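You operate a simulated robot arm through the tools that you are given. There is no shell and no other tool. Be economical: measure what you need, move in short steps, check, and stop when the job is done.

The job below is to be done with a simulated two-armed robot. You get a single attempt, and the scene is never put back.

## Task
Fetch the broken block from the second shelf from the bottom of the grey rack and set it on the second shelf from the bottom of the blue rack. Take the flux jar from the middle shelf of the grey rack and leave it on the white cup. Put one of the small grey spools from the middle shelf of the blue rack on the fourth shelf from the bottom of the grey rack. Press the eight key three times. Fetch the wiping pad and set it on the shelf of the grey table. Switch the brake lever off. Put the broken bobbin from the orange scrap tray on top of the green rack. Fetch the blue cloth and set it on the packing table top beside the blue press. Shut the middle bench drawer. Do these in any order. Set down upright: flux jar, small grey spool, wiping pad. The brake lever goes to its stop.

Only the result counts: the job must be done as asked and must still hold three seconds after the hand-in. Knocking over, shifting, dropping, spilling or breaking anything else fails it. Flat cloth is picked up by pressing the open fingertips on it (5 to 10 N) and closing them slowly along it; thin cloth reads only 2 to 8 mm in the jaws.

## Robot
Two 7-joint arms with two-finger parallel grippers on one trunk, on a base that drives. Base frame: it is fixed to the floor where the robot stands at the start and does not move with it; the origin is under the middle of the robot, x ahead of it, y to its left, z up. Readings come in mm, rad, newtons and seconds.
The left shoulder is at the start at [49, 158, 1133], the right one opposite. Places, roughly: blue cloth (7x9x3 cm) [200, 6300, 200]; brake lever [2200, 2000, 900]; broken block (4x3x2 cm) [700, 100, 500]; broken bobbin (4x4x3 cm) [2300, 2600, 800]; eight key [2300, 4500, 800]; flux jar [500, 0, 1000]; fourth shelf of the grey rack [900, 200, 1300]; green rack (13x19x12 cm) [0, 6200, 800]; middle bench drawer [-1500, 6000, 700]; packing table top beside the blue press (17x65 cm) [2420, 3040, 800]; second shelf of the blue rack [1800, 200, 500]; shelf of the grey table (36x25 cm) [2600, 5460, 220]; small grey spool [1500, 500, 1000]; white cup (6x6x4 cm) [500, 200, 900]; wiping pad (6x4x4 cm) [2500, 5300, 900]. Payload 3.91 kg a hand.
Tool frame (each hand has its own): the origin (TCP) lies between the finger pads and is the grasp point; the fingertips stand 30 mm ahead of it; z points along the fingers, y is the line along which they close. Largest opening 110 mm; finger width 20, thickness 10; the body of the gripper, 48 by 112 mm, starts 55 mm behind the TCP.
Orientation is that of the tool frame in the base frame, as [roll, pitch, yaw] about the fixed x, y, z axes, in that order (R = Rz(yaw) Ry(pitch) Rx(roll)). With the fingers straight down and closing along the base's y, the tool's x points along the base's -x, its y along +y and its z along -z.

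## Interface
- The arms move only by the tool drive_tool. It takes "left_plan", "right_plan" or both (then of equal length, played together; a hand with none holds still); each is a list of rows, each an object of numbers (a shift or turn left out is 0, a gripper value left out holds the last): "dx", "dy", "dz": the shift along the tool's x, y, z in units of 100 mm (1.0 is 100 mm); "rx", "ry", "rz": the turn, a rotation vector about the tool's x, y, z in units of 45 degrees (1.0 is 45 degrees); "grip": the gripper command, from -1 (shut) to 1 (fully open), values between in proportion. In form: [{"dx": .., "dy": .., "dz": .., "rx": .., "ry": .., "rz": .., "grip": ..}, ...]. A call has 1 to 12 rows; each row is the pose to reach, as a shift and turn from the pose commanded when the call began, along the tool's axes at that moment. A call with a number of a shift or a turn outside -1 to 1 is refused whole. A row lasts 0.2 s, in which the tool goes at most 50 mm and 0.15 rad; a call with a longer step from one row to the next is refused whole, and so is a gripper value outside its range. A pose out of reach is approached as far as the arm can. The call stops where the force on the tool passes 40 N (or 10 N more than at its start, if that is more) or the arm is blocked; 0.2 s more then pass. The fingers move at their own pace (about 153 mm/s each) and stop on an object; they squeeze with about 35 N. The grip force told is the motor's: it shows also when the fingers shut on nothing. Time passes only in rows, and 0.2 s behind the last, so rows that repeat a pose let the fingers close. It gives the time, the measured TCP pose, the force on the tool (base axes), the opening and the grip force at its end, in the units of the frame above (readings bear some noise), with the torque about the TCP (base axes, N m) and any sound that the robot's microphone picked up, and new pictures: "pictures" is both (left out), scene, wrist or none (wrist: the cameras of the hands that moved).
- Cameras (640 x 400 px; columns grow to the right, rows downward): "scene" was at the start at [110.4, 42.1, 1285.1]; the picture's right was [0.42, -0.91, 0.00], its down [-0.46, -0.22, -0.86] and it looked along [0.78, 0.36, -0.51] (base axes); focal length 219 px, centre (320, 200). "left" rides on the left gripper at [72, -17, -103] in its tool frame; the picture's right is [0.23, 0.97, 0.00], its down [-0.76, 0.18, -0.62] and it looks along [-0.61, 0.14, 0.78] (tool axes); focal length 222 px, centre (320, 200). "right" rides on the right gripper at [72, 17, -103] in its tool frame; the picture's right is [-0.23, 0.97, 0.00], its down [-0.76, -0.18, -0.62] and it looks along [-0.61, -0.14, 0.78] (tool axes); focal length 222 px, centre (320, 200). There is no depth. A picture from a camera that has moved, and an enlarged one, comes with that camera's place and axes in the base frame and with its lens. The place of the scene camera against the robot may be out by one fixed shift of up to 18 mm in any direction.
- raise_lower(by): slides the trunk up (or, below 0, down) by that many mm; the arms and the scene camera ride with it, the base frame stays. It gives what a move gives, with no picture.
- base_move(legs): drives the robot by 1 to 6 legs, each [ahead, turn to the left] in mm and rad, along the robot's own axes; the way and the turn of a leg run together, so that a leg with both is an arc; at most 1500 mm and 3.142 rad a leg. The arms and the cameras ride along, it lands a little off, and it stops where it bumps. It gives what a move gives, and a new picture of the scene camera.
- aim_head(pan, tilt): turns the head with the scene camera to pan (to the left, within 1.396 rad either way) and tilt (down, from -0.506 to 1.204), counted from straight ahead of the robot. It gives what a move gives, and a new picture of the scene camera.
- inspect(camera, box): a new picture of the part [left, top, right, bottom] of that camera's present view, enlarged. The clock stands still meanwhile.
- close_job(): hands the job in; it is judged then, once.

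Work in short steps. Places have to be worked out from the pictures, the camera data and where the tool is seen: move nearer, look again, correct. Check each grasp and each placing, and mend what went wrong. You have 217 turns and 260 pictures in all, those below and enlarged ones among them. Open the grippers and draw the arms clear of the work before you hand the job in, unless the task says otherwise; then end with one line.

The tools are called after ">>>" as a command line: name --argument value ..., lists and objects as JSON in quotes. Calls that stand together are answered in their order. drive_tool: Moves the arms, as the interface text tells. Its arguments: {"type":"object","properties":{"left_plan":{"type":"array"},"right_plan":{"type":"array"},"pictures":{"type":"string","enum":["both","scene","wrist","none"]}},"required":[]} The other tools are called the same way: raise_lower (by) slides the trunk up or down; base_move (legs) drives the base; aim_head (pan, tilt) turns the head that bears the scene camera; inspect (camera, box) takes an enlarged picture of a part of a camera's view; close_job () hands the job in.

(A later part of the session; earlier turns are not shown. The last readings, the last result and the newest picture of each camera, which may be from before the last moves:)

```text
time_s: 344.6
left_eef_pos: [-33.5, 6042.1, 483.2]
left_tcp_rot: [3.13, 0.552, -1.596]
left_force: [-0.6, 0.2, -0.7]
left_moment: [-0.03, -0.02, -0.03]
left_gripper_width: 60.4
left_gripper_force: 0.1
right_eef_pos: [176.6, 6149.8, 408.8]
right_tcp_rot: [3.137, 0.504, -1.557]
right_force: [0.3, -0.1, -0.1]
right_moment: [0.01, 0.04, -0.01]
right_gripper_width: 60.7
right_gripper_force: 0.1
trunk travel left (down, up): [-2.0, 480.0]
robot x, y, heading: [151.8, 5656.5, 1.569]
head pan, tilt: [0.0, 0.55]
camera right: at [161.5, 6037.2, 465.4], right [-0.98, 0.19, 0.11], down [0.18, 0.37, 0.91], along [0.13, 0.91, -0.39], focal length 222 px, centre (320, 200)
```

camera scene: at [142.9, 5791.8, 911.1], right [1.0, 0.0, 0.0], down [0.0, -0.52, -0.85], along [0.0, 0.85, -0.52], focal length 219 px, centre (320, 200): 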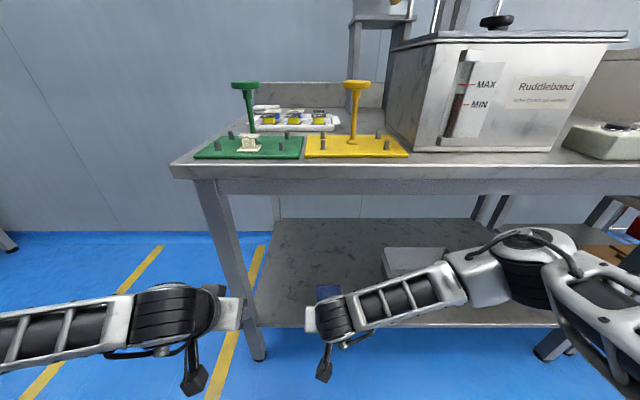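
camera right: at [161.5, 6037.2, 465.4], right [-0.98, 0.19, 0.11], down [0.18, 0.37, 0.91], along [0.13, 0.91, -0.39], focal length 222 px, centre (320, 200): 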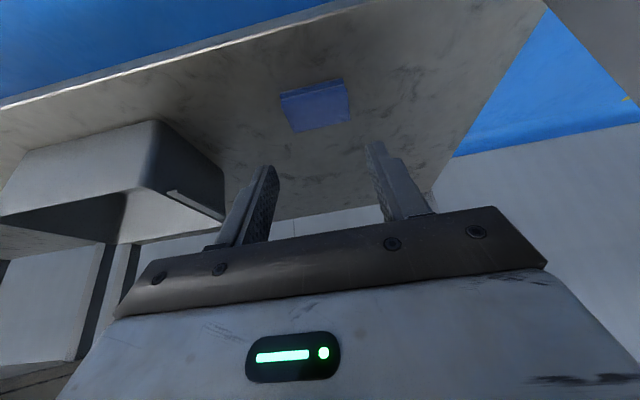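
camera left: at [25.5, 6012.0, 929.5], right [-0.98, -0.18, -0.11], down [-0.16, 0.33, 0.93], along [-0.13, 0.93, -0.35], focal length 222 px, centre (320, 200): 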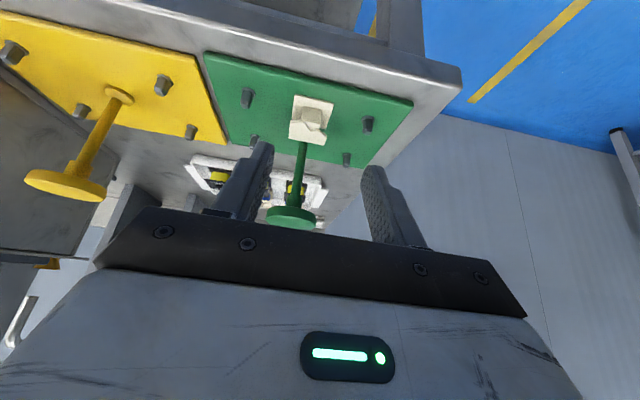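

The hand is free now. The cloth is centred at about (186, 6282, 216). I pull the left hand back from the bench leg and drive 70 mm ahead.

>>> drive_tool --left_plan '[{"dx": 0.15, "dz": -0.35}, {"dx": 0.3, "dz": -0.7}, {"dx": 0.4, "dz": -0.9}]' --pictures "none"

>>> base_move --legs '[[72, 0]]'

>>> drive_tool --right_plan '[{"dx": 0.05, "dy": -0.05, "dz": 0.3}, {"dx": 0.1, "dy": -0.1, "dz": 0.6}, {"dx": 0.14, "dy": -0.1, "dz": 0.85}, {"dx": 0.14, "dy": -0.1, "dz": 0.85}]' --pictures "wrist"

```text
time_s: 345.4
left_eef_pos: [-30.8, 6008.1, 517.2]
left_tcp_rot: [3.129, 0.55, -1.598]
left_force: [-0.4, -0.3, 0.8]
left_moment: [0.0, 0.0, 0.0]
left_gripper_width: 60.3
left_gripper_force: 0.0
left hand out of reach, approached as far as the arm can: row 2, 3
right_eef_pos: [176.5, 6149.1, 410.0]
right_tcp_rot: [3.136, 0.503, -1.56]
right_force: [1.0, 0.3, -0.1]
right_moment: [-0.02, 0.02, 0.0]
right_gripper_width: 60.6
right_gripper_force: 0.1
trunk travel left (down, up): [-2.0, 480.0]
robot x, y, heading: [151.4, 5657.9, 1.572]
head pan, tilt: [0.0, 0.55]
```

```text
time_s: 346.4
left_eef_pos: [-29.9, 6079.7, 516.5]
left_tcp_rot: [3.131, 0.552, -1.597]
left_force: [-0.6, 0.2, -0.1]
left_moment: [0.0, -0.02, -0.02]
left_gripper_width: 60.6
left_gripper_force: 0.0
right_eef_pos: [176.5, 6221.0, 409.2]
right_tcp_rot: [3.138, 0.505, -1.559]
right_force: [-0.6, 1.1, -0.1]
right_moment: [0.02, -0.05, 0.02]
right_gripper_width: 60.5
right_gripper_force: 0.1
trunk travel left (down, up): [-2.0, 480.0]
robot x, y, heading: [154.6, 5729.8, 1.569]
head pan, tilt: [0.0, 0.55]
camera scene: at [142.7, 5864.1, 910.9], right [1.0, 0.0, 0.0], down [0.0, -0.52, -0.85], along [0.0, 0.85, -0.52], focal length 219 px, centre (320, 200)
```

scene: 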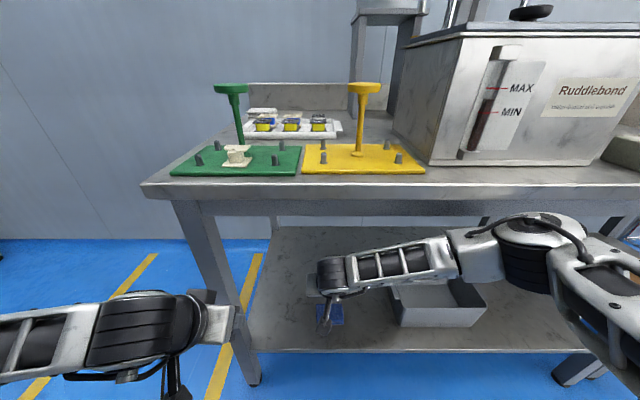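

```text
time_s: 347.4
left_eef_pos: [-30.4, 6081.4, 516.5]
left_tcp_rot: [3.131, 0.55, -1.596]
left_force: [-0.3, -0.1, 0.6]
left_moment: [0.03, 0.0, 0.01]
left_gripper_width: 60.4
left_gripper_force: 0.0
right_eef_pos: [186.3, 6250.1, 327.9]
right_tcp_rot: [3.135, 0.504, -1.557]
right_force: [0.1, -0.1, 0.6]
right_moment: [0.03, 0.0, 0.03]
right_gripper_width: 60.6
right_gripper_force: 0.1
trunk travel left (down, up): [-2.0, 480.0]
robot x, y, heading: [152.5, 5728.4, 1.574]
head pan, tilt: [0.0, 0.55]
camera right: at [171.4, 6137.0, 384.3], right [-0.98, 0.18, 0.11], down [0.18, 0.37, 0.91], along [0.13, 0.91, -0.39], focal length 222 px, centre (320, 200)
```

right: 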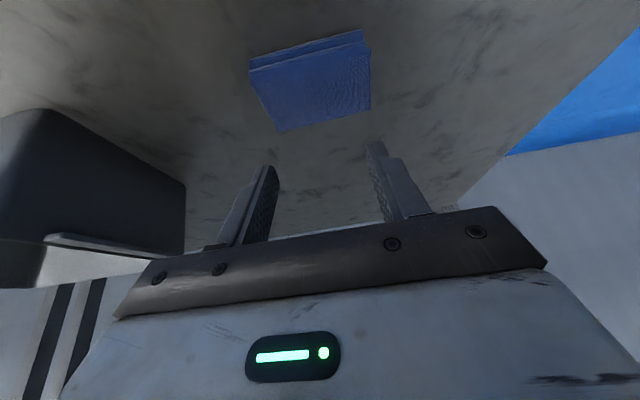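

The cloth centre is confirmed at (184, 6283, 216). I descend to just above it.

>>> drive_tool --right_plan '[{"dx": 0.04, "dy": 0.01, "dz": 0.25}, {"dx": 0.08, "dy": 0.01, "dz": 0.5}, {"dx": 0.11, "dy": 0.01, "dz": 0.72}, {"dx": 0.11, "dy": 0.01, "dz": 0.72}]' --pictures "wrist"

```text
time_s: 348.2
left_eef_pos: [-30.1, 6079.3, 516.9]
left_tcp_rot: [3.132, 0.553, -1.599]
left_force: [0.0, 0.9, -0.2]
left_moment: [0.01, 0.02, 0.03]
left_gripper_width: 60.3
left_gripper_force: 0.1
right_eef_pos: [181.6, 6280.0, 274.8]
right_tcp_rot: [3.133, 0.52, -1.559]
right_force: [1.2, -4.7, 19.5]
right_moment: [-0.04, -0.44, -0.08]
right_gripper_width: 60.6
right_gripper_force: 0.6
trunk travel left (down, up): [-2.0, 480.0]
robot x, y, heading: [152.9, 5731.8, 1.574]
head pan, tilt: [0.0, 0.55]
stopped in row 4 (right hand): the force on the tool passed its limit at 56 N (the readings are from after the stop); the commanded pose is now the measured one
camera right: at [165.8, 6166.0, 328.6], right [-0.98, 0.18, 0.12], down [0.18, 0.35, 0.92], along [0.12, 0.92, -0.38], focal length 222 px, centre (320, 200)
```

right: 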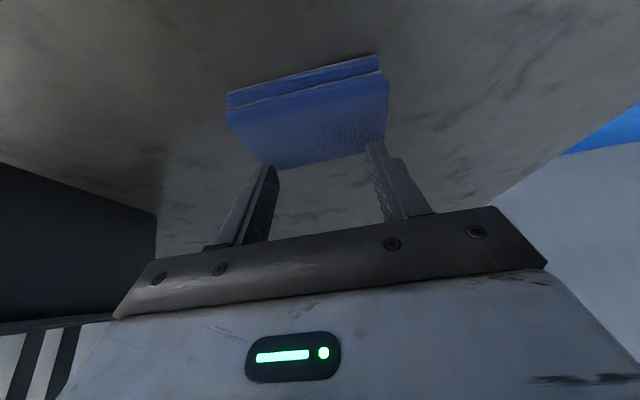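

Contact came early: the cloth's top is at z ≈ 243 (3 cm thick), so its centre is nearer, at y ≈ 6262. I lift, move 24 mm back, and come down gently.

>>> drive_tool --right_plan '[{"dx": -0.04, "dz": -0.12}, {"dx": 0.06, "dz": -0.2}, {"dx": 0.152, "dz": -0.22}, {"dx": 0.17, "dz": -0.19}, {"dx": 0.18, "dz": -0.17}]' --pictures "wrist"

```text
time_s: 349.4
left_eef_pos: [-28.8, 6081.0, 516.1]
left_tcp_rot: [3.132, 0.55, -1.598]
left_force: [0.8, 0.4, 0.2]
left_moment: [-0.01, -0.01, -0.02]
left_gripper_width: 60.6
left_gripper_force: 0.0
right_eef_pos: [182.8, 6252.8, 276.8]
right_tcp_rot: [3.133, 0.513, -1.559]
right_force: [0.2, -0.3, 0.7]
right_moment: [0.0, -0.02, -0.02]
right_gripper_width: 60.6
right_gripper_force: 0.0
trunk travel left (down, up): [-2.0, 480.0]
robot x, y, heading: [153.0, 5729.7, 1.573]
head pan, tilt: [0.0, 0.55]
camera right: at [167.5, 6140.8, 330.9], right [-0.98, 0.18, 0.12], down [0.18, 0.36, 0.92], along [0.13, 0.91, -0.38], focal length 222 px, centre (320, 200)
```

right: 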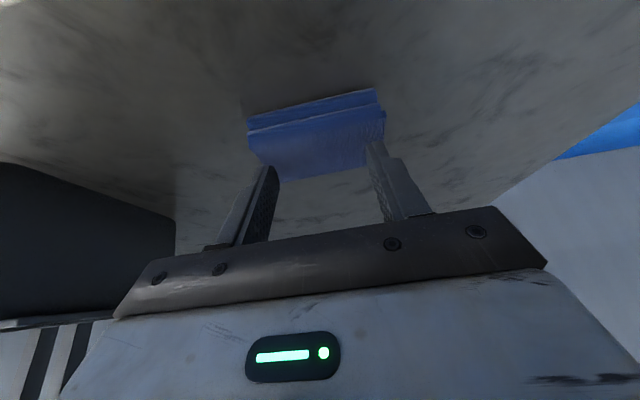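

The tips are over the cloth's middle. I press down in small steps to reach 5–10 N.

>>> drive_tool --right_plan '[{"dx": 0.01, "dz": 0.017}, {"dx": 0.019, "dz": 0.035}, {"dx": 0.019, "dz": 0.035}]' --pictures "none"

```text
time_s: 350.2
left_eef_pos: [-29.8, 6079.9, 516.2]
left_tcp_rot: [3.13, 0.552, -1.597]
left_force: [-0.9, -0.1, -0.2]
left_moment: [-0.02, -0.01, 0.01]
left_gripper_width: 60.2
left_gripper_force: 0.1
right_eef_pos: [183.2, 6254.8, 273.9]
right_tcp_rot: [3.136, 0.517, -1.557]
right_force: [1.5, -6.3, 18.8]
right_moment: [-0.04, -0.42, -0.11]
right_gripper_width: 61.0
right_gripper_force: 0.7
trunk travel left (down, up): [-2.0, 480.0]
robot x, y, heading: [154.1, 5731.2, 1.569]
head pan, tilt: [0.0, 0.55]
```

19 N is a little too much. I ease up about 1.5 mm and close the fingers slowly along the cloth.

>>> drive_tool --right_plan '[{"dx": -0.008, "dz": -0.013, "grip": 0.1}, {"dx": -0.008, "dz": -0.013, "grip": 0.0}, {"dx": -0.008, "dz": -0.013, "grip": -0.1}, {"dx": -0.008, "dz": -0.013, "grip": -0.2}, {"dx": -0.008, "dz": -0.013, "grip": -0.3}, {"dx": -0.008, "dz": -0.013, "grip": -0.4}]' --pictures "wrist"

```text
time_s: 351.6
left_eef_pos: [-31.0, 6079.3, 516.5]
left_tcp_rot: [3.132, 0.554, -1.596]
left_force: [-0.3, 0.4, 0.1]
left_moment: [0.0, 0.01, -0.01]
left_gripper_width: 60.5
left_gripper_force: 0.1
right_eef_pos: [183.2, 6255.4, 275.2]
right_tcp_rot: [3.135, 0.515, -1.561]
right_force: [4.4, 1.5, 10.7]
right_moment: [0.15, -0.21, 0.02]
right_gripper_width: 36.7
right_gripper_force: 2.7
trunk travel left (down, up): [-2.0, 480.0]
robot x, y, heading: [155.3, 5729.1, 1.57]
head pan, tilt: [0.0, 0.55]
camera right: at [167.6, 6140.9, 329.2], right [-0.98, 0.18, 0.12], down [0.18, 0.36, 0.92], along [0.13, 0.92, -0.38], focal length 222 px, centre (320, 200)
```

right: 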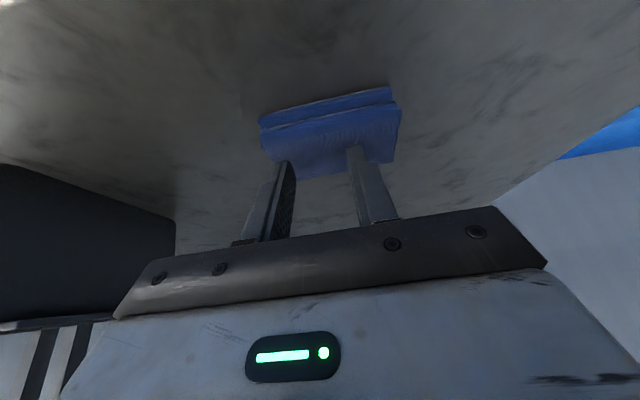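

The force holds at about 10 N and the cloth starts to gather. I keep closing slowly.

>>> drive_tool --right_plan '[{"grip": -0.5}, {"grip": -0.6}, {"grip": -0.7}, {"grip": -0.8}, {"grip": -0.9}, {"grip": -1}, {"grip": -1}]' --pictures "wrist"

```text
time_s: 353.2
left_eef_pos: [-30.3, 6078.9, 517.4]
left_tcp_rot: [3.13, 0.55, -1.597]
left_force: [-0.7, 1.3, -0.3]
left_moment: [0.0, -0.01, -0.02]
left_gripper_width: 60.3
left_gripper_force: 0.0
right_eef_pos: [181.9, 6254.6, 274.1]
right_tcp_rot: [3.132, 0.514, -1.558]
right_force: [1.2, -0.4, 11.4]
right_moment: [0.04, -0.05, -0.02]
right_gripper_width: 0.1
right_gripper_force: 35.3
trunk travel left (down, up): [-2.0, 480.0]
robot x, y, heading: [155.4, 5731.2, 1.565]
head pan, tilt: [0.0, 0.55]
camera right: at [166.9, 6140.4, 329.3], right [-0.98, 0.18, 0.12], down [0.18, 0.36, 0.92], along [0.12, 0.92, -0.38], focal length 222 px, centre (320, 200)
```

right: 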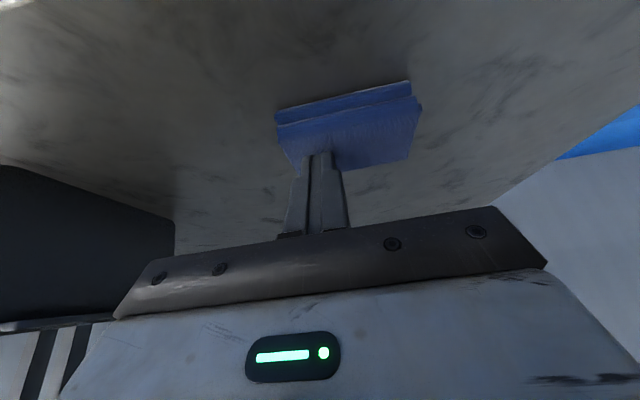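

It closed on nothing (0.1 mm): the folded stack is stiff and just slid a little. As it is 3 cm thick I'll grip it across its sides instead. I lift, open fully, and look.

>>> drive_tool --right_plan '[{"dz": -0.15}, {"dz": -0.4, "grip": 0.0}, {"dz": -0.7, "grip": 1.0}, {"dz": -0.7, "grip": 1.0}, {"dz": -0.7, "grip": 1.0}]' --pictures "wrist"

```text
time_s: 354.4
left_eef_pos: [-29.1, 6080.4, 515.0]
left_tcp_rot: [3.131, 0.551, -1.597]
left_force: [-0.1, 1.2, -0.8]
left_moment: [0.02, -0.02, -0.03]
left_gripper_width: 60.5
left_gripper_force: 0.0
right_eef_pos: [182.1, 6220.0, 335.7]
right_tcp_rot: [3.135, 0.514, -1.562]
right_force: [-0.8, 0.1, 0.1]
right_moment: [0.02, 0.03, 0.0]
right_gripper_width: 110.3
right_gripper_force: 0.1
trunk travel left (down, up): [-2.0, 480.0]
robot x, y, heading: [157.6, 5729.2, 1.573]
head pan, tilt: [0.0, 0.55]
camera right: at [167.4, 6106.5, 390.3], right [-0.98, 0.18, 0.12], down [0.18, 0.36, 0.92], along [0.13, 0.91, -0.38], focal length 222 px, centre (320, 200)
```

right: 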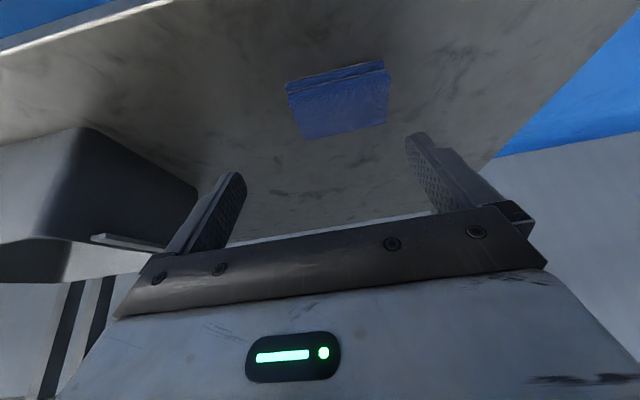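

>>> inspect --camera "right" --box '[260, 40, 420, 160]'

```text
3.33 times, centred on (340, 100) of right
camera zoom: at [167.4, 6106.5, 390.3], right [-0.98, 0.18, 0.12], down [0.18, 0.36, 0.92], along [0.13, 0.91, -0.38], focal length 740 px, centre (253, 533)
```

zoom: 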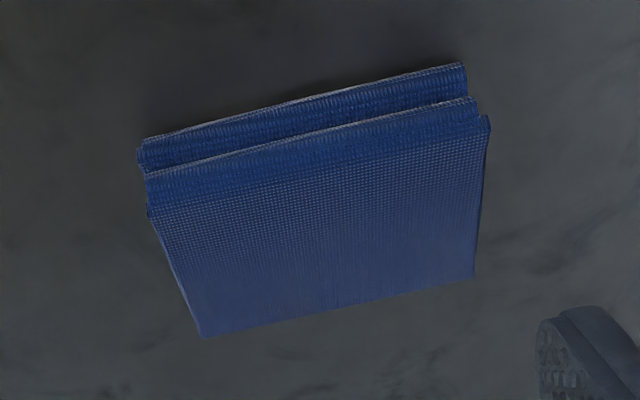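

The cloth's centre is now at about (160, 6262) with its top at z ≈ 243. I align in x with the fingers fully open and stop just above it.

>>> drive_tool --right_plan '[{"dx": 0.01, "dy": 0.11, "dz": 0.17}, {"dx": 0.02, "dy": 0.22, "dz": 0.34}, {"dx": 0.026, "dy": 0.22, "dz": 0.51}, {"dx": 0.026, "dy": 0.22, "dz": 0.51}]' --pictures "wrist"

```text
time_s: 355.4
left_eef_pos: [-30.3, 6080.7, 516.5]
left_tcp_rot: [3.131, 0.549, -1.597]
left_force: [0.9, 0.5, -0.5]
left_moment: [-0.03, -0.01, -0.01]
left_gripper_width: 60.3
left_gripper_force: 0.1
right_eef_pos: [160.7, 6242.1, 288.9]
right_tcp_rot: [3.133, 0.514, -1.56]
right_force: [-0.1, 0.7, -0.5]
right_moment: [0.0, 0.03, -0.01]
right_gripper_width: 109.9
right_gripper_force: 0.1
trunk travel left (down, up): [-2.0, 480.0]
robot x, y, heading: [153.5, 5725.7, 1.571]
head pan, tilt: [0.0, 0.55]
camera right: at [145.2, 6128.8, 344.6], right [-0.98, 0.18, 0.12], down [0.18, 0.36, 0.92], along [0.13, 0.91, -0.38], focal length 222 px, centre (320, 200)
```

right: 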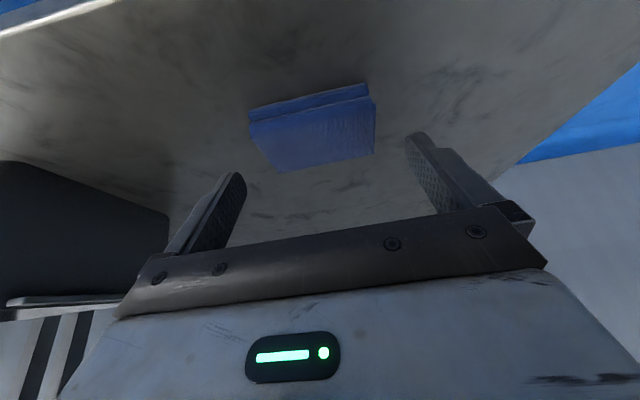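

The cloth lies centred between the fingers. I descend 39 mm so they straddle it.

>>> drive_tool --right_plan '[{"dx": 0.03, "dz": 0.1}, {"dx": 0.06, "dz": 0.2}, {"dx": 0.09, "dz": 0.29}, {"dx": 0.12, "dz": 0.375}, {"dx": 0.12, "dz": 0.375}]' --pictures "wrist"

```text
time_s: 356.6
left_eef_pos: [-31.4, 6079.5, 516.5]
left_tcp_rot: [3.131, 0.553, -1.597]
left_force: [-1.0, -0.8, 0.3]
left_moment: [-0.04, -0.02, -0.01]
left_gripper_width: 60.4
left_gripper_force: 0.0
right_eef_pos: [160.0, 6250.4, 251.5]
right_tcp_rot: [3.134, 0.512, -1.559]
right_force: [2.3, -6.2, 9.8]
right_moment: [-0.12, -0.62, -0.43]
right_gripper_width: 109.9
right_gripper_force: 0.1
trunk travel left (down, up): [-2.0, 480.0]
robot x, y, heading: [159.3, 5732.1, 1.571]
head pan, tilt: [0.0, 0.55]
camera right: at [144.9, 6136.4, 306.1], right [-0.98, 0.19, 0.12], down [0.18, 0.36, 0.92], along [0.13, 0.91, -0.38], focal length 222 px, centre (320, 200)
```

right: 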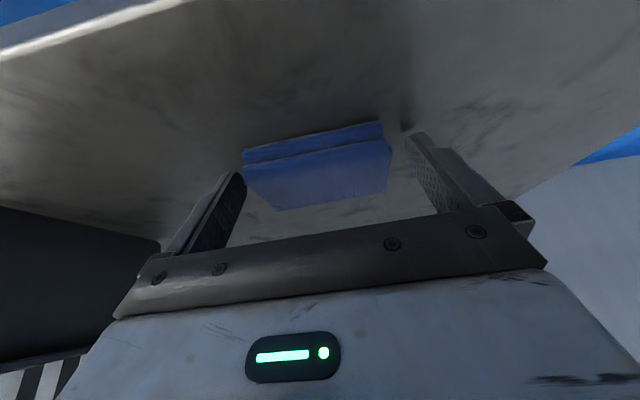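

The left finger is touching the cloth's edge. I raise, shift 7 mm toward +x, and come down again.

>>> drive_tool --right_plan '[{"dx": -0.09, "dz": -0.15}, {"dx": -0.17, "dz": -0.3, "dy": -0.03}, {"dx": -0.17, "dz": -0.3, "dy": -0.075}, {"dx": -0.1, "dz": -0.18, "dy": -0.075}, {"dx": -0.05, "dz": -0.08, "dy": -0.075}, {"dx": 0.0, "dz": 0.0, "dy": -0.075}, {"dx": 0.0, "dz": 0.0, "dy": -0.075}]' --pictures "wrist"

```text
time_s: 358.2
left_eef_pos: [-30.2, 6080.4, 516.5]
left_tcp_rot: [3.131, 0.551, -1.596]
left_force: [-0.8, 1.0, -0.1]
left_moment: [0.04, 0.0, 0.04]
left_gripper_width: 60.5
left_gripper_force: 0.0
right_eef_pos: [167.8, 6251.4, 252.6]
right_tcp_rot: [3.136, 0.515, -1.561]
right_force: [1.9, -6.4, 9.7]
right_moment: [-0.11, -0.62, -0.4]
right_gripper_width: 110.1
right_gripper_force: 0.3
trunk travel left (down, up): [-2.0, 480.0]
robot x, y, heading: [151.2, 5734.1, 1.575]
head pan, tilt: [0.0, 0.55]
camera right: at [153.2, 6137.6, 306.1], right [-0.98, 0.18, 0.12], down [0.18, 0.36, 0.92], along [0.13, 0.92, -0.38], focal length 222 px, centre (320, 200)
```

right: 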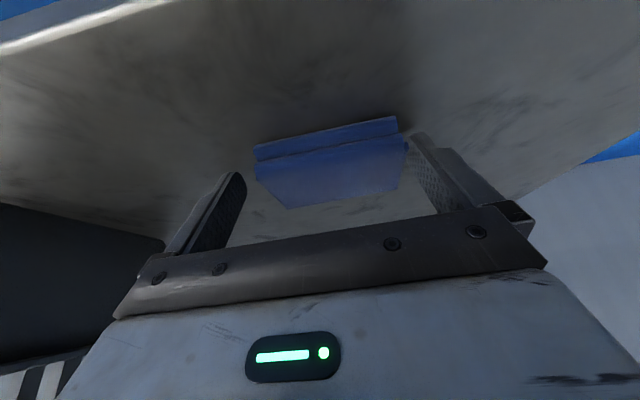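

The same force at a different x means a fingertip rests on the shelf, with the cloth between the fingers. I ease up 2 mm and close slowly.

>>> drive_tool --right_plan '[{"dx": -0.01, "dz": -0.018, "dy": 0.02, "grip": 0.85}, {"dx": -0.01, "dz": -0.018, "dy": 0.02, "grip": 0.7}, {"dx": -0.01, "dz": -0.018, "dy": 0.02, "grip": 0.55}, {"dx": -0.01, "dz": -0.018, "dy": 0.02, "grip": 0.4}, {"dx": -0.01, "dz": -0.018, "dy": 0.02, "grip": 0.2}, {"dx": -0.01, "dz": -0.018, "dy": 0.02, "grip": 0.0}]' --pictures "wrist"

```text
time_s: 359.6
left_eef_pos: [-29.9, 6079.1, 517.1]
left_tcp_rot: [3.131, 0.552, -1.597]
left_force: [0.5, 1.1, -0.1]
left_moment: [-0.02, 0.01, 0.01]
left_gripper_width: 60.6
left_gripper_force: 0.2
right_eef_pos: [166.7, 6251.1, 252.0]
right_tcp_rot: [3.135, 0.514, -1.56]
right_force: [-0.2, -0.6, 0.2]
right_moment: [-0.02, 0.02, 0.0]
right_gripper_width: 83.6
right_gripper_force: 35.2
trunk travel left (down, up): [-2.0, 480.0]
robot x, y, heading: [149.6, 5728.7, 1.575]
head pan, tilt: [0.0, 0.55]
camera right: at [150.9, 6137.6, 307.6], right [-0.98, 0.18, 0.12], down [0.18, 0.36, 0.92], along [0.13, 0.91, -0.38], focal length 222 px, centre (320, 200)
```

right: 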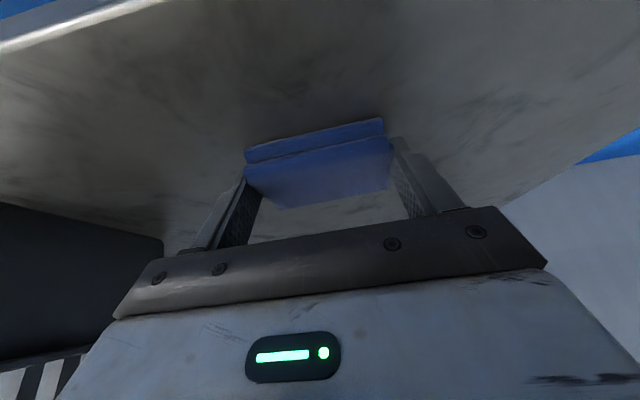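

It holds at 83.6 mm with 35 N. I lift slowly and check.

>>> drive_tool --right_plan '[{"dx": -0.07, "dz": -0.13}, {"dx": -0.15, "dz": -0.26}, {"dx": -0.22, "dz": -0.39}, {"dx": -0.3, "dz": -0.52}, {"dx": -0.37, "dz": -0.65}, {"dx": -0.37, "dz": -0.65}]' --pictures "wrist"

```text
time_s: 361.0
left_eef_pos: [-30.2, 6078.9, 517.3]
left_tcp_rot: [3.13, 0.55, -1.597]
left_force: [0.7, -0.4, -0.1]
left_moment: [-0.03, 0.01, 0.03]
left_gripper_width: 60.8
left_gripper_force: 0.0
right_eef_pos: [165.3, 6249.3, 328.6]
right_tcp_rot: [3.134, 0.513, -1.56]
right_force: [-0.1, 0.3, -0.7]
right_moment: [-0.01, -0.03, -0.02]
right_gripper_width: 83.9
right_gripper_force: 35.0
trunk travel left (down, up): [-2.0, 480.0]
robot x, y, heading: [149.7, 5726.7, 1.571]
head pan, tilt: [0.0, 0.55]
camera right: at [151.2, 6135.9, 383.1], right [-0.98, 0.18, 0.12], down [0.18, 0.36, 0.92], along [0.13, 0.91, -0.38], focal length 222 px, centre (320, 200)
```

right: 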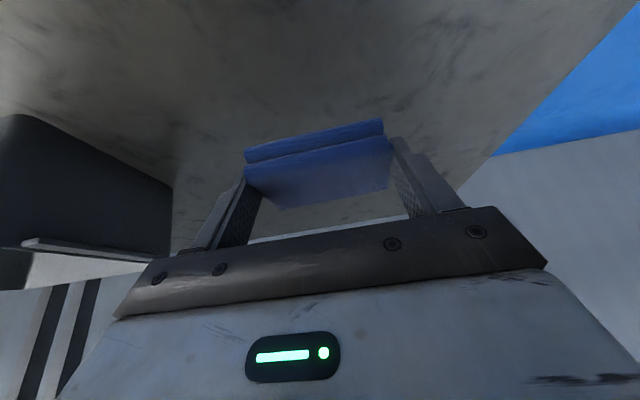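

The cloth is held. I back out, raise the trunk, and drive to the packing table.

>>> base_move --legs '[[-450, 0]]'

>>> raise_lower --by 440

>>> base_move --legs '[[0, -2.599], [1300, 0], [1250, 0], [0, 1.028]]'

>>> aim_head --pan 0.0 --tilt 0.4

```text
time_s: 363.8
left_eef_pos: [-29.0, 5630.2, 516.8]
left_tcp_rot: [3.13, 0.551, -1.604]
left_force: [1.2, -0.5, 0.5]
left_moment: [0.0, -0.02, 0.02]
left_gripper_width: 60.5
left_gripper_force: 0.0
right_eef_pos: [168.1, 5797.9, 328.6]
right_tcp_rot: [3.134, 0.512, -1.566]
right_force: [0.4, -0.3, 0.9]
right_moment: [-0.01, -0.04, -0.02]
right_gripper_width: 83.8
right_gripper_force: 35.5
trunk travel left (down, up): [-2.0, 480.0]
robot x, y, heading: [149.9, 5279.9, 1.569]
head pan, tilt: [0.0, 0.55]
camera scene: at [142.4, 5412.9, 910.9], right [1.0, -0.01, 0.0], down [0.0, -0.52, -0.85], along [0.0, 0.85, -0.52], focal length 219 px, centre (320, 200)
```

scene: 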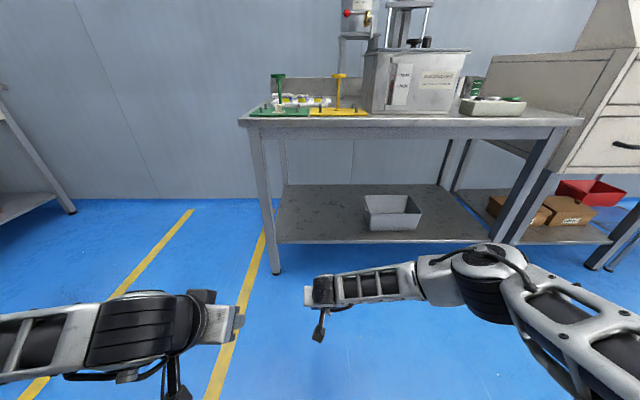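

```text
refused: 440 is not a number from -400 to 400
```

```text
time_s: 384.9
left_eef_pos: [1882.9, 3279.8, 516.9]
left_tcp_rot: [3.13, 0.551, 3.117]
left_force: [-0.3, 0.1, -0.1]
left_moment: [-0.01, -0.01, 0.03]
left_gripper_width: 60.4
left_gripper_force: 0.1
right_eef_pos: [2052.5, 3082.9, 328.5]
right_tcp_rot: [3.135, 0.513, -3.127]
right_force: [0.5, -0.6, 0.1]
right_moment: [0.03, 0.0, 0.03]
right_gripper_width: 83.8
right_gripper_force: 34.8
trunk travel left (down, up): [-2.0, 480.0]
robot x, y, heading: [1532.5, 3094.3, 0.004]
head pan, tilt: [0.0, 0.55]
camera scene: at [1653.0, 3100.7, 910.9], right [0.0, -1.0, 0.0], down [-0.52, 0.0, -0.85], along [0.85, 0.0, -0.52], focal length 219 px, centre (320, 200)
```

scene: 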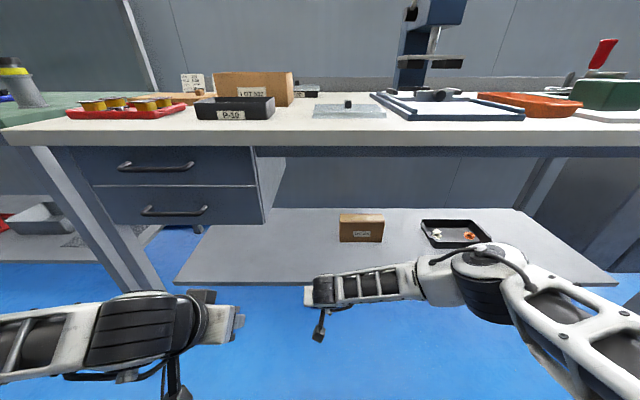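

```text
time_s: 385.6
left_eef_pos: [1881.4, 3279.3, 516.4]
left_tcp_rot: [3.133, 0.549, 3.116]
left_force: [0.0, 0.9, 0.3]
left_moment: [0.03, 0.0, 0.0]
left_gripper_width: 60.5
left_gripper_force: 0.1
right_eef_pos: [2052.3, 3084.1, 328.4]
right_tcp_rot: [3.134, 0.512, -3.126]
right_force: [0.3, -0.3, 0.1]
right_moment: [0.01, 0.04, 0.0]
right_gripper_width: 83.6
right_gripper_force: 35.7
trunk travel left (down, up): [-2.0, 480.0]
robot x, y, heading: [1534.9, 3095.3, 0.006]
head pan, tilt: [0.0, 0.4]
camera scene: at [1655.8, 3100.7, 924.6], right [0.0, -1.0, 0.0], down [-0.39, 0.0, -0.92], along [0.92, 0.0, -0.39], focal length 219 px, centre (320, 200)
```

scene: 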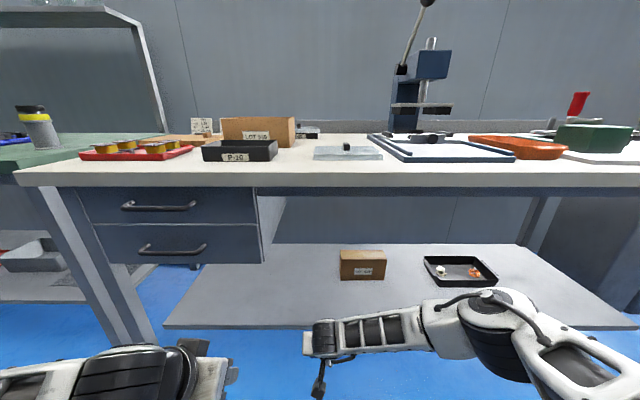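

The trunk had stayed down (the limit is 400 per call). I back off 250 mm, raise it, and look at the table top.

>>> base_move --legs '[[-250, 0]]'

>>> raise_lower --by 400

>>> drive_tool --right_plan '[{"dx": -0.17, "dz": -0.3}, {"dx": -0.34, "dz": -0.6}, {"dx": -0.5, "dz": -0.9}]' --pictures "none"

>>> drive_tool --right_plan '[{"dx": -0.17, "dz": -0.3}, {"dx": -0.34, "dz": -0.6}, {"dx": -0.5, "dz": -0.9}]' --pictures "none"

>>> aim_head --pan 0.0 --tilt 0.45

```text
time_s: 387.4
left_eef_pos: [1640.5, 3278.9, 516.9]
left_tcp_rot: [3.132, 0.55, 3.115]
left_force: [-0.4, 0.6, 1.3]
left_moment: [-0.04, -0.02, 0.04]
left_gripper_width: 60.4
left_gripper_force: 0.0
right_eef_pos: [1810.0, 3082.6, 327.5]
right_tcp_rot: [3.133, 0.514, -3.13]
right_force: [-0.6, -1.6, -1.0]
right_moment: [-0.01, -0.03, 0.02]
right_gripper_width: 83.7
right_gripper_force: 35.1
trunk travel left (down, up): [-2.0, 480.0]
robot x, y, heading: [1294.3, 3098.8, 0.0]
head pan, tilt: [0.0, 0.4]
camera scene: at [1413.0, 3100.0, 924.6], right [0.0, -1.0, 0.0], down [-0.39, 0.0, -0.92], along [0.92, 0.0, -0.39], focal length 219 px, centre (320, 200)
```

scene: 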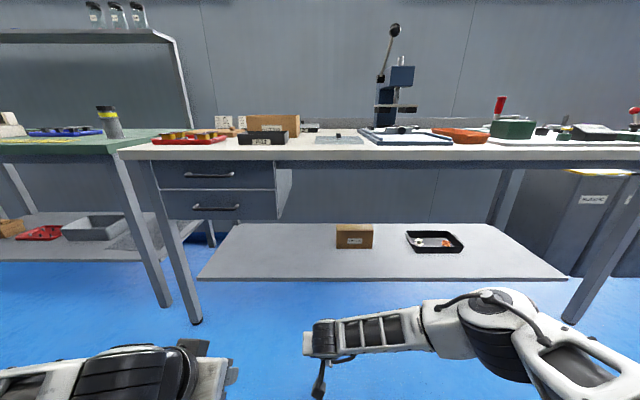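

```text
time_s: 391.3
left_eef_pos: [1639.9, 3278.9, 916.7]
left_tcp_rot: [3.131, 0.55, 3.115]
left_force: [0.2, 1.0, 0.2]
left_moment: [0.0, 0.02, 0.01]
left_gripper_width: 60.5
left_gripper_force: 0.0
right_eef_pos: [1809.6, 3081.4, 728.4]
right_tcp_rot: [3.134, 0.513, -3.128]
right_force: [-0.2, -0.1, 0.3]
right_moment: [-0.02, 0.0, -0.02]
right_gripper_width: 83.5
right_gripper_force: 35.0
trunk travel left (down, up): [-402.0, 80.0]
robot x, y, heading: [1292.0, 3093.4, -0.001]
head pan, tilt: [0.0, 0.4]
```

```text
time_s: 392.1
left_eef_pos: [1640.8, 3278.0, 918.0]
left_tcp_rot: [3.13, 0.552, 3.114]
left_force: [0.2, 0.2, 0.6]
left_moment: [-0.02, 0.04, 0.06]
left_gripper_width: 60.5
left_gripper_force: 0.0
right_eef_pos: [1808.0, 3081.8, 833.6]
right_tcp_rot: [3.135, 0.514, -3.129]
right_force: [-0.3, -0.4, -0.9]
right_moment: [0.02, -0.01, 0.04]
right_gripper_width: 84.0
right_gripper_force: 34.8
trunk travel left (down, up): [-402.0, 80.0]
robot x, y, heading: [1289.7, 3094.0, 0.002]
head pan, tilt: [0.0, 0.4]
```

```text
time_s: 392.9
left_eef_pos: [1639.7, 3278.5, 916.8]
left_tcp_rot: [3.131, 0.552, 3.115]
left_force: [0.9, -0.1, 0.4]
left_moment: [0.01, 0.0, -0.01]
left_gripper_width: 60.7
left_gripper_force: 0.1
right_eef_pos: [1806.2, 3080.5, 933.9]
right_tcp_rot: [3.136, 0.514, -3.131]
right_force: [-0.2, 0.2, -0.3]
right_moment: [0.03, -0.05, 0.0]
right_gripper_width: 83.7
right_gripper_force: 35.0
trunk travel left (down, up): [-402.0, 80.0]
robot x, y, heading: [1289.1, 3095.6, -0.003]
head pan, tilt: [0.0, 0.4]
```

```text
time_s: 393.5
left_eef_pos: [1639.8, 3278.5, 917.7]
left_tcp_rot: [3.131, 0.548, 3.116]
left_force: [-0.4, -0.3, -1.0]
left_moment: [0.0, 0.0, -0.01]
left_gripper_width: 60.5
left_gripper_force: 0.1
right_eef_pos: [1806.9, 3081.6, 933.5]
right_tcp_rot: [3.133, 0.513, -3.131]
right_force: [0.0, 0.1, 0.1]
right_moment: [-0.01, -0.01, 0.01]
right_gripper_width: 83.9
right_gripper_force: 34.9
trunk travel left (down, up): [-402.0, 80.0]
robot x, y, heading: [1290.1, 3094.9, 0.001]
head pan, tilt: [0.0, 0.45]
camera scene: at [1412.2, 3100.0, 1320.0], right [0.0, -1.0, 0.0], down [-0.43, 0.0, -0.9], along [0.9, 0.0, -0.43], focal length 219 px, centre (320, 200)
```

scene: 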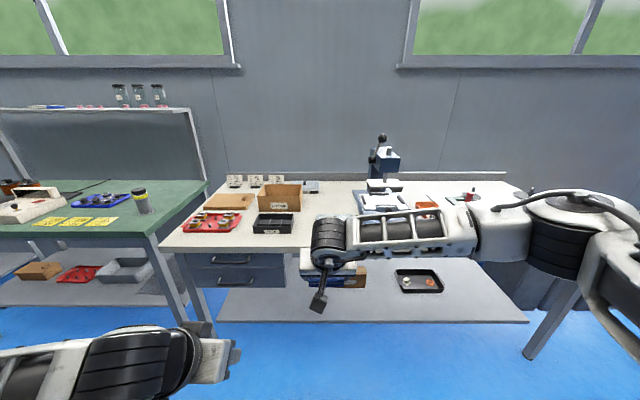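

I enlarge the table area left of the press to find the free strip.

>>> inspect --camera "scene" --box '[220, 150, 420, 260]'

>>> inspect --camera "left" --box '[0, 0, 640, 400]'

```text
3.20 times, centred on (320, 205) of scene
camera zoom: at [1412.2, 3100.0, 1320.0], right [0.0, -1.0, 0.0], down [-0.43, 0.0, -0.9], along [0.9, 0.0, -0.43], focal length 702 px, centre (320, 184)
```

zoom: 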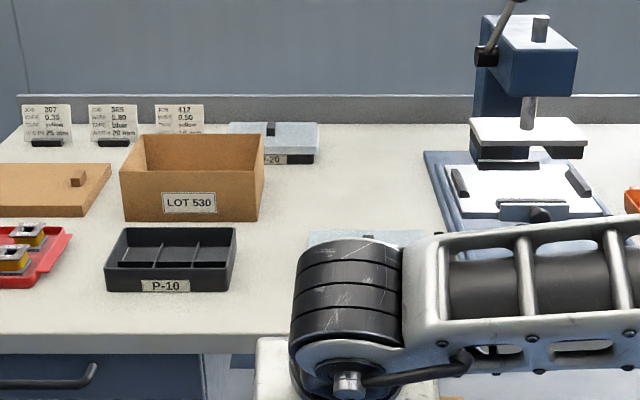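

```text
1.00 times, centred on (320, 200) of left (not enlarged: the box is as wide or as high as the picture)
camera zoom: at [1523.8, 3263.3, 966.8], right [-0.17, 0.98, -0.11], down [0.33, 0.16, 0.93], along [0.93, 0.13, -0.35], focal length 222 px, centre (320, 200)
```

zoom: 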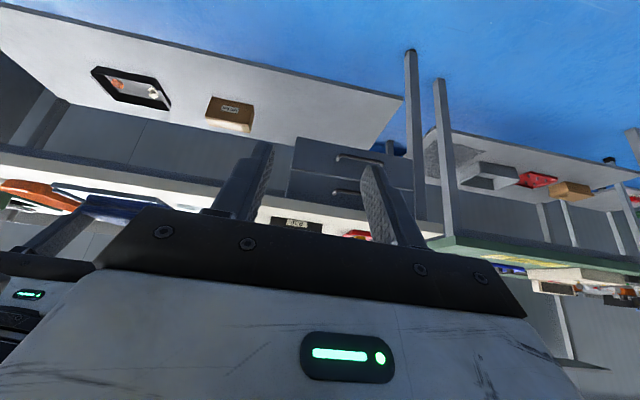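

The free patch lies behind the clear lid, between the LOT box (y≥3190) and the press (y≤2895). I'll set the cloth at about (2405, 3040). I raise the hand, lower the trunk somewhat and drive up.

>>> drive_tool --right_plan '[{"dx": -0.17, "dz": -0.3, "dy": -0.14}, {"dx": -0.34, "dz": -0.6, "dy": -0.28}, {"dx": -0.5, "dz": -0.9, "dy": -0.41}]' --pictures "none"

>>> raise_lower --by -90

>>> base_move --legs '[[375, 0]]'

>>> inspect --camera "right" --box '[0, 0, 640, 400]'

```text
time_s: 394.3
left_eef_pos: [1639.1, 3278.2, 917.2]
left_tcp_rot: [3.128, 0.552, 3.114]
left_force: [-0.1, 1.0, 0.3]
left_moment: [0.0, 0.02, -0.04]
left_gripper_width: 60.5
left_gripper_force: 0.2
right_eef_pos: [1807.4, 3037.1, 1035.3]
right_tcp_rot: [3.136, 0.513, -3.131]
right_force: [0.5, 0.3, 0.3]
right_moment: [-0.01, -0.01, 0.0]
right_gripper_width: 84.0
right_gripper_force: 35.2
trunk travel left (down, up): [-402.0, 80.0]
robot x, y, heading: [1288.0, 3094.6, -0.006]
head pan, tilt: [0.0, 0.45]
```

```text
time_s: 395.5
left_eef_pos: [1640.2, 3278.5, 825.7]
left_tcp_rot: [3.132, 0.55, 3.115]
left_force: [0.3, 0.3, -0.2]
left_moment: [0.01, 0.01, 0.0]
left_gripper_width: 60.3
left_gripper_force: 0.1
right_eef_pos: [1809.1, 3037.5, 945.4]
right_tcp_rot: [3.135, 0.512, -3.131]
right_force: [-0.9, 0.1, -0.1]
right_moment: [0.03, 0.0, 0.02]
right_gripper_width: 83.7
right_gripper_force: 34.8
trunk travel left (down, up): [-312.0, 170.0]
robot x, y, heading: [1291.8, 3094.1, -0.002]
head pan, tilt: [0.0, 0.45]
```

```text
time_s: 397.9
left_eef_pos: [2012.3, 3278.4, 827.4]
left_tcp_rot: [3.133, 0.549, 3.116]
left_force: [1.0, 0.1, -0.3]
left_moment: [0.01, 0.01, 0.0]
left_gripper_width: 60.5
left_gripper_force: 0.0
right_eef_pos: [2179.2, 3037.1, 944.4]
right_tcp_rot: [3.135, 0.513, -3.129]
right_force: [0.2, 0.4, -0.5]
right_moment: [-0.02, 0.03, -0.01]
right_gripper_width: 83.7
right_gripper_force: 35.1
trunk travel left (down, up): [-312.0, 170.0]
robot x, y, heading: [1664.1, 3098.6, -0.003]
head pan, tilt: [0.0, 0.45]
camera scene: at [1783.6, 3100.3, 1229.9], right [0.0, -1.0, 0.0], down [-0.44, 0.0, -0.9], along [0.9, 0.0, -0.44], focal length 219 px, centre (320, 200)
```

scene: 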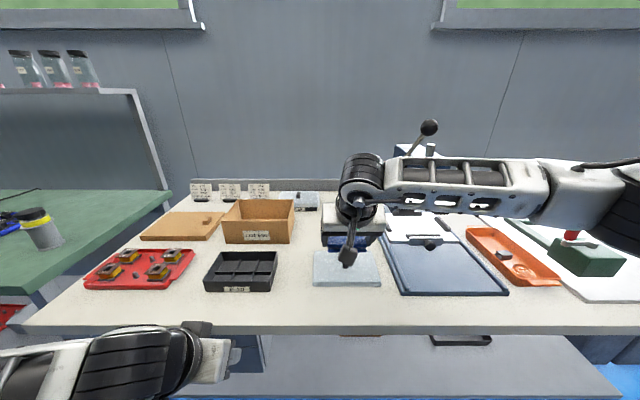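

```text
1.00 times, centred on (320, 200) of right (not enlarged: the box is as wide or as high as the picture)
camera zoom: at [2064.7, 3053.4, 1000.3], right [0.18, 0.98, 0.12], down [0.36, -0.18, 0.92], along [0.91, -0.13, -0.38], focal length 222 px, centre (320, 200)
```

zoom: 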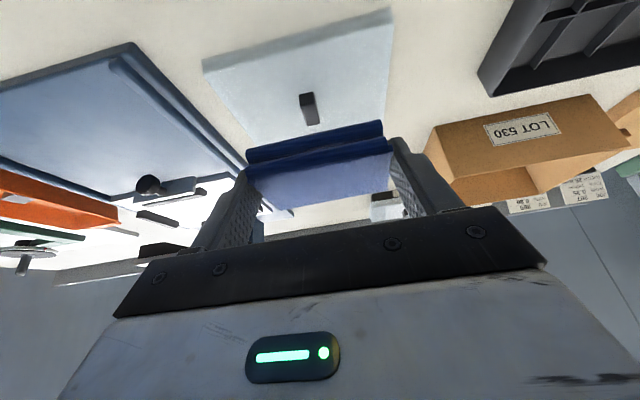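

The way ahead is clear between the press and the LOT box. I extend the hand forward at this height in two strokes.

>>> drive_tool --right_plan '[{"dx": -0.3, "dz": 0.17}, {"dx": -0.6, "dz": 0.34}, {"dx": -0.915, "dz": 0.515}]' --pictures "none"

>>> drive_tool --right_plan '[{"dx": -0.3, "dz": 0.17}, {"dx": -0.6, "dz": 0.34}, {"dx": -0.915, "dz": 0.515}, {"dx": -0.915, "dz": 0.515}]' --pictures "both"

```text
time_s: 398.7
left_eef_pos: [2011.9, 3278.8, 825.9]
left_tcp_rot: [3.13, 0.55, 3.115]
left_force: [0.8, -0.4, 0.0]
left_moment: [0.0, -0.02, 0.01]
left_gripper_width: 60.8
left_gripper_force: 0.0
right_eef_pos: [2283.7, 3038.4, 946.8]
right_tcp_rot: [3.136, 0.515, -3.13]
right_force: [0.7, 1.1, -0.5]
right_moment: [0.0, 0.04, -0.01]
right_gripper_width: 83.5
right_gripper_force: 34.8
trunk travel left (down, up): [-312.0, 170.0]
robot x, y, heading: [1659.0, 3100.2, -0.0]
head pan, tilt: [0.0, 0.45]
```

```text
time_s: 399.7
left_eef_pos: [2009.9, 3278.4, 827.0]
left_tcp_rot: [3.133, 0.549, 3.114]
left_force: [-0.3, 0.7, -0.3]
left_moment: [-0.02, 0.01, 0.0]
left_gripper_width: 60.7
left_gripper_force: 0.1
right_eef_pos: [2368.6, 3036.1, 940.3]
right_tcp_rot: [3.134, 0.514, -3.128]
right_force: [-0.3, -0.4, -0.4]
right_moment: [-0.02, 0.0, 0.01]
right_gripper_width: 83.7
right_gripper_force: 34.7
right hand out of reach, approached as far as the arm can: row 3, 4
trunk travel left (down, up): [-312.0, 170.0]
robot x, y, heading: [1658.2, 3093.7, 0.0]
head pan, tilt: [0.0, 0.45]
camera scene: at [1783.4, 3100.3, 1229.9], right [0.0, -1.0, 0.0], down [-0.44, 0.0, -0.9], along [0.9, 0.0, -0.44], focal length 219 px, centre (320, 200)
camera right: at [2254.0, 3050.8, 995.4], right [0.18, 0.98, 0.12], down [0.36, -0.18, 0.92], along [0.92, -0.12, -0.38], focal length 222 px, centre (320, 200)
```

scene: 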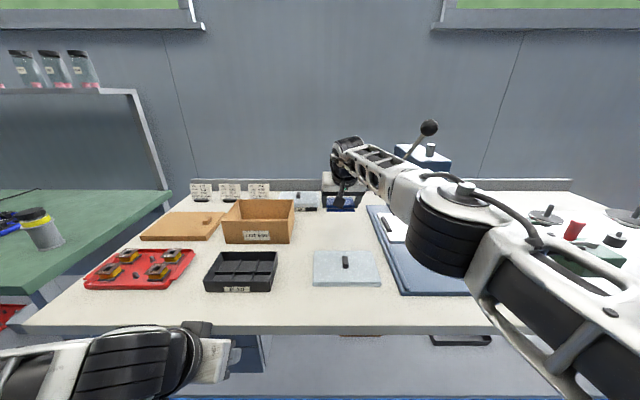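
right: 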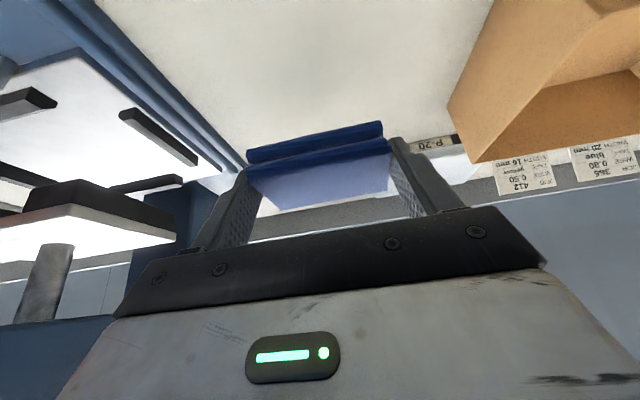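

Extended fully, the cloth is at about (2380, 3036), behind the lid. I lower with the trunk, which keeps this position.

>>> raise_lower --by -92

>>> inspect --camera "right" --box '[0, 0, 640, 400]'

>>> inspect --camera "scene" --box '[250, 150, 430, 300]'

```text
time_s: 401.0
left_eef_pos: [2012.0, 3278.9, 735.4]
left_tcp_rot: [3.132, 0.553, 3.116]
left_force: [0.6, -0.2, -0.2]
left_moment: [-0.04, -0.02, 0.03]
left_gripper_width: 60.5
left_gripper_force: 0.2
right_eef_pos: [2368.4, 3035.5, 848.9]
right_tcp_rot: [3.134, 0.515, -3.129]
right_force: [-0.2, -0.4, 0.1]
right_moment: [0.02, 0.0, 0.0]
right_gripper_width: 83.7
right_gripper_force: 34.6
trunk travel left (down, up): [-220.0, 262.0]
robot x, y, heading: [1658.3, 3096.6, 0.001]
head pan, tilt: [0.0, 0.45]
```

```text
1.00 times, centred on (320, 200) of right (not enlarged: the box is as wide or as high as the picture)
camera zoom: at [2254.1, 3050.4, 903.7], right [0.18, 0.98, 0.12], down [0.36, -0.18, 0.92], along [0.91, -0.13, -0.38], focal length 222 px, centre (320, 200)
```

zoom: 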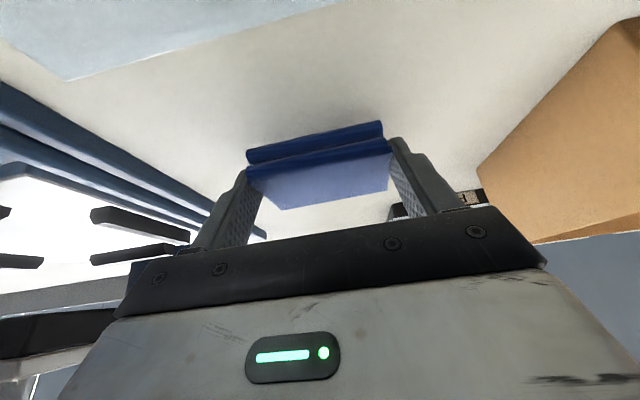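

```text
2.67 times, centred on (340, 225) of scene
camera zoom: at [1783.4, 3100.2, 1138.0], right [0.0, -1.0, 0.0], down [-0.44, 0.0, -0.9], along [0.9, 0.0, -0.44], focal length 585 px, centre (267, 133)
```

zoom: 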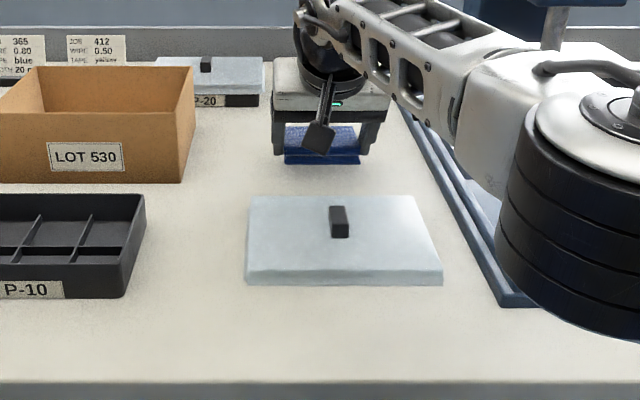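

The cloth is clear on all sides and about 15–20 mm above the table. I lower further in small steps.

>>> raise_lower --by -12

>>> drive_tool --right_plan '[{"dx": 0.01, "dz": 0.017}, {"dx": 0.02, "dz": 0.034}, {"dx": 0.02, "dz": 0.034}]' --pictures "none"

```text
time_s: 401.6
left_eef_pos: [2011.6, 3278.8, 722.1]
left_tcp_rot: [3.132, 0.551, 3.115]
left_force: [-0.1, -0.4, 0.8]
left_moment: [0.01, -0.02, -0.02]
left_gripper_width: 60.4
left_gripper_force: 0.0
right_eef_pos: [2368.7, 3034.3, 836.7]
right_tcp_rot: [3.134, 0.513, -3.131]
right_force: [-0.7, -1.2, -0.6]
right_moment: [0.01, 0.03, 0.02]
right_gripper_width: 83.6
right_gripper_force: 35.2
trunk travel left (down, up): [-208.0, 274.0]
robot x, y, heading: [1658.0, 3095.0, 0.003]
head pan, tilt: [0.0, 0.45]
```

```text
time_s: 402.4
left_eef_pos: [2011.1, 3280.1, 722.4]
left_tcp_rot: [3.131, 0.55, 3.116]
left_force: [0.3, 0.1, -0.6]
left_moment: [0.0, 0.0, -0.03]
left_gripper_width: 60.6
left_gripper_force: 0.1
right_eef_pos: [2367.6, 3034.9, 835.0]
right_tcp_rot: [3.136, 0.515, -3.129]
right_force: [0.0, -0.3, 1.1]
right_moment: [-0.05, 0.05, -0.04]
right_gripper_width: 83.7
right_gripper_force: 34.5
trunk travel left (down, up): [-208.0, 274.0]
robot x, y, heading: [1658.7, 3097.8, 0.004]
head pan, tilt: [0.0, 0.45]
```

>>> drive_tool --right_plan '[{"dx": 0.01, "dz": 0.017}, {"dx": 0.02, "dz": 0.034}, {"dx": 0.03, "dz": 0.05}, {"dx": 0.03, "dz": 0.05}]' --pictures "none"

```text
time_s: 403.4
left_eef_pos: [2010.0, 3278.3, 724.1]
left_tcp_rot: [3.133, 0.552, 3.115]
left_force: [-0.1, 0.0, -0.2]
left_moment: [-0.04, 0.0, 0.0]
left_gripper_width: 60.5
left_gripper_force: 0.1
right_eef_pos: [2368.2, 3035.4, 833.1]
right_tcp_rot: [3.137, 0.525, -3.13]
right_force: [2.7, -2.3, 25.5]
right_moment: [-0.63, 0.22, 0.04]
right_gripper_width: 83.8
right_gripper_force: 35.3
trunk travel left (down, up): [-208.0, 274.0]
robot x, y, heading: [1663.3, 3096.3, -0.004]
head pan, tilt: [0.0, 0.45]
```

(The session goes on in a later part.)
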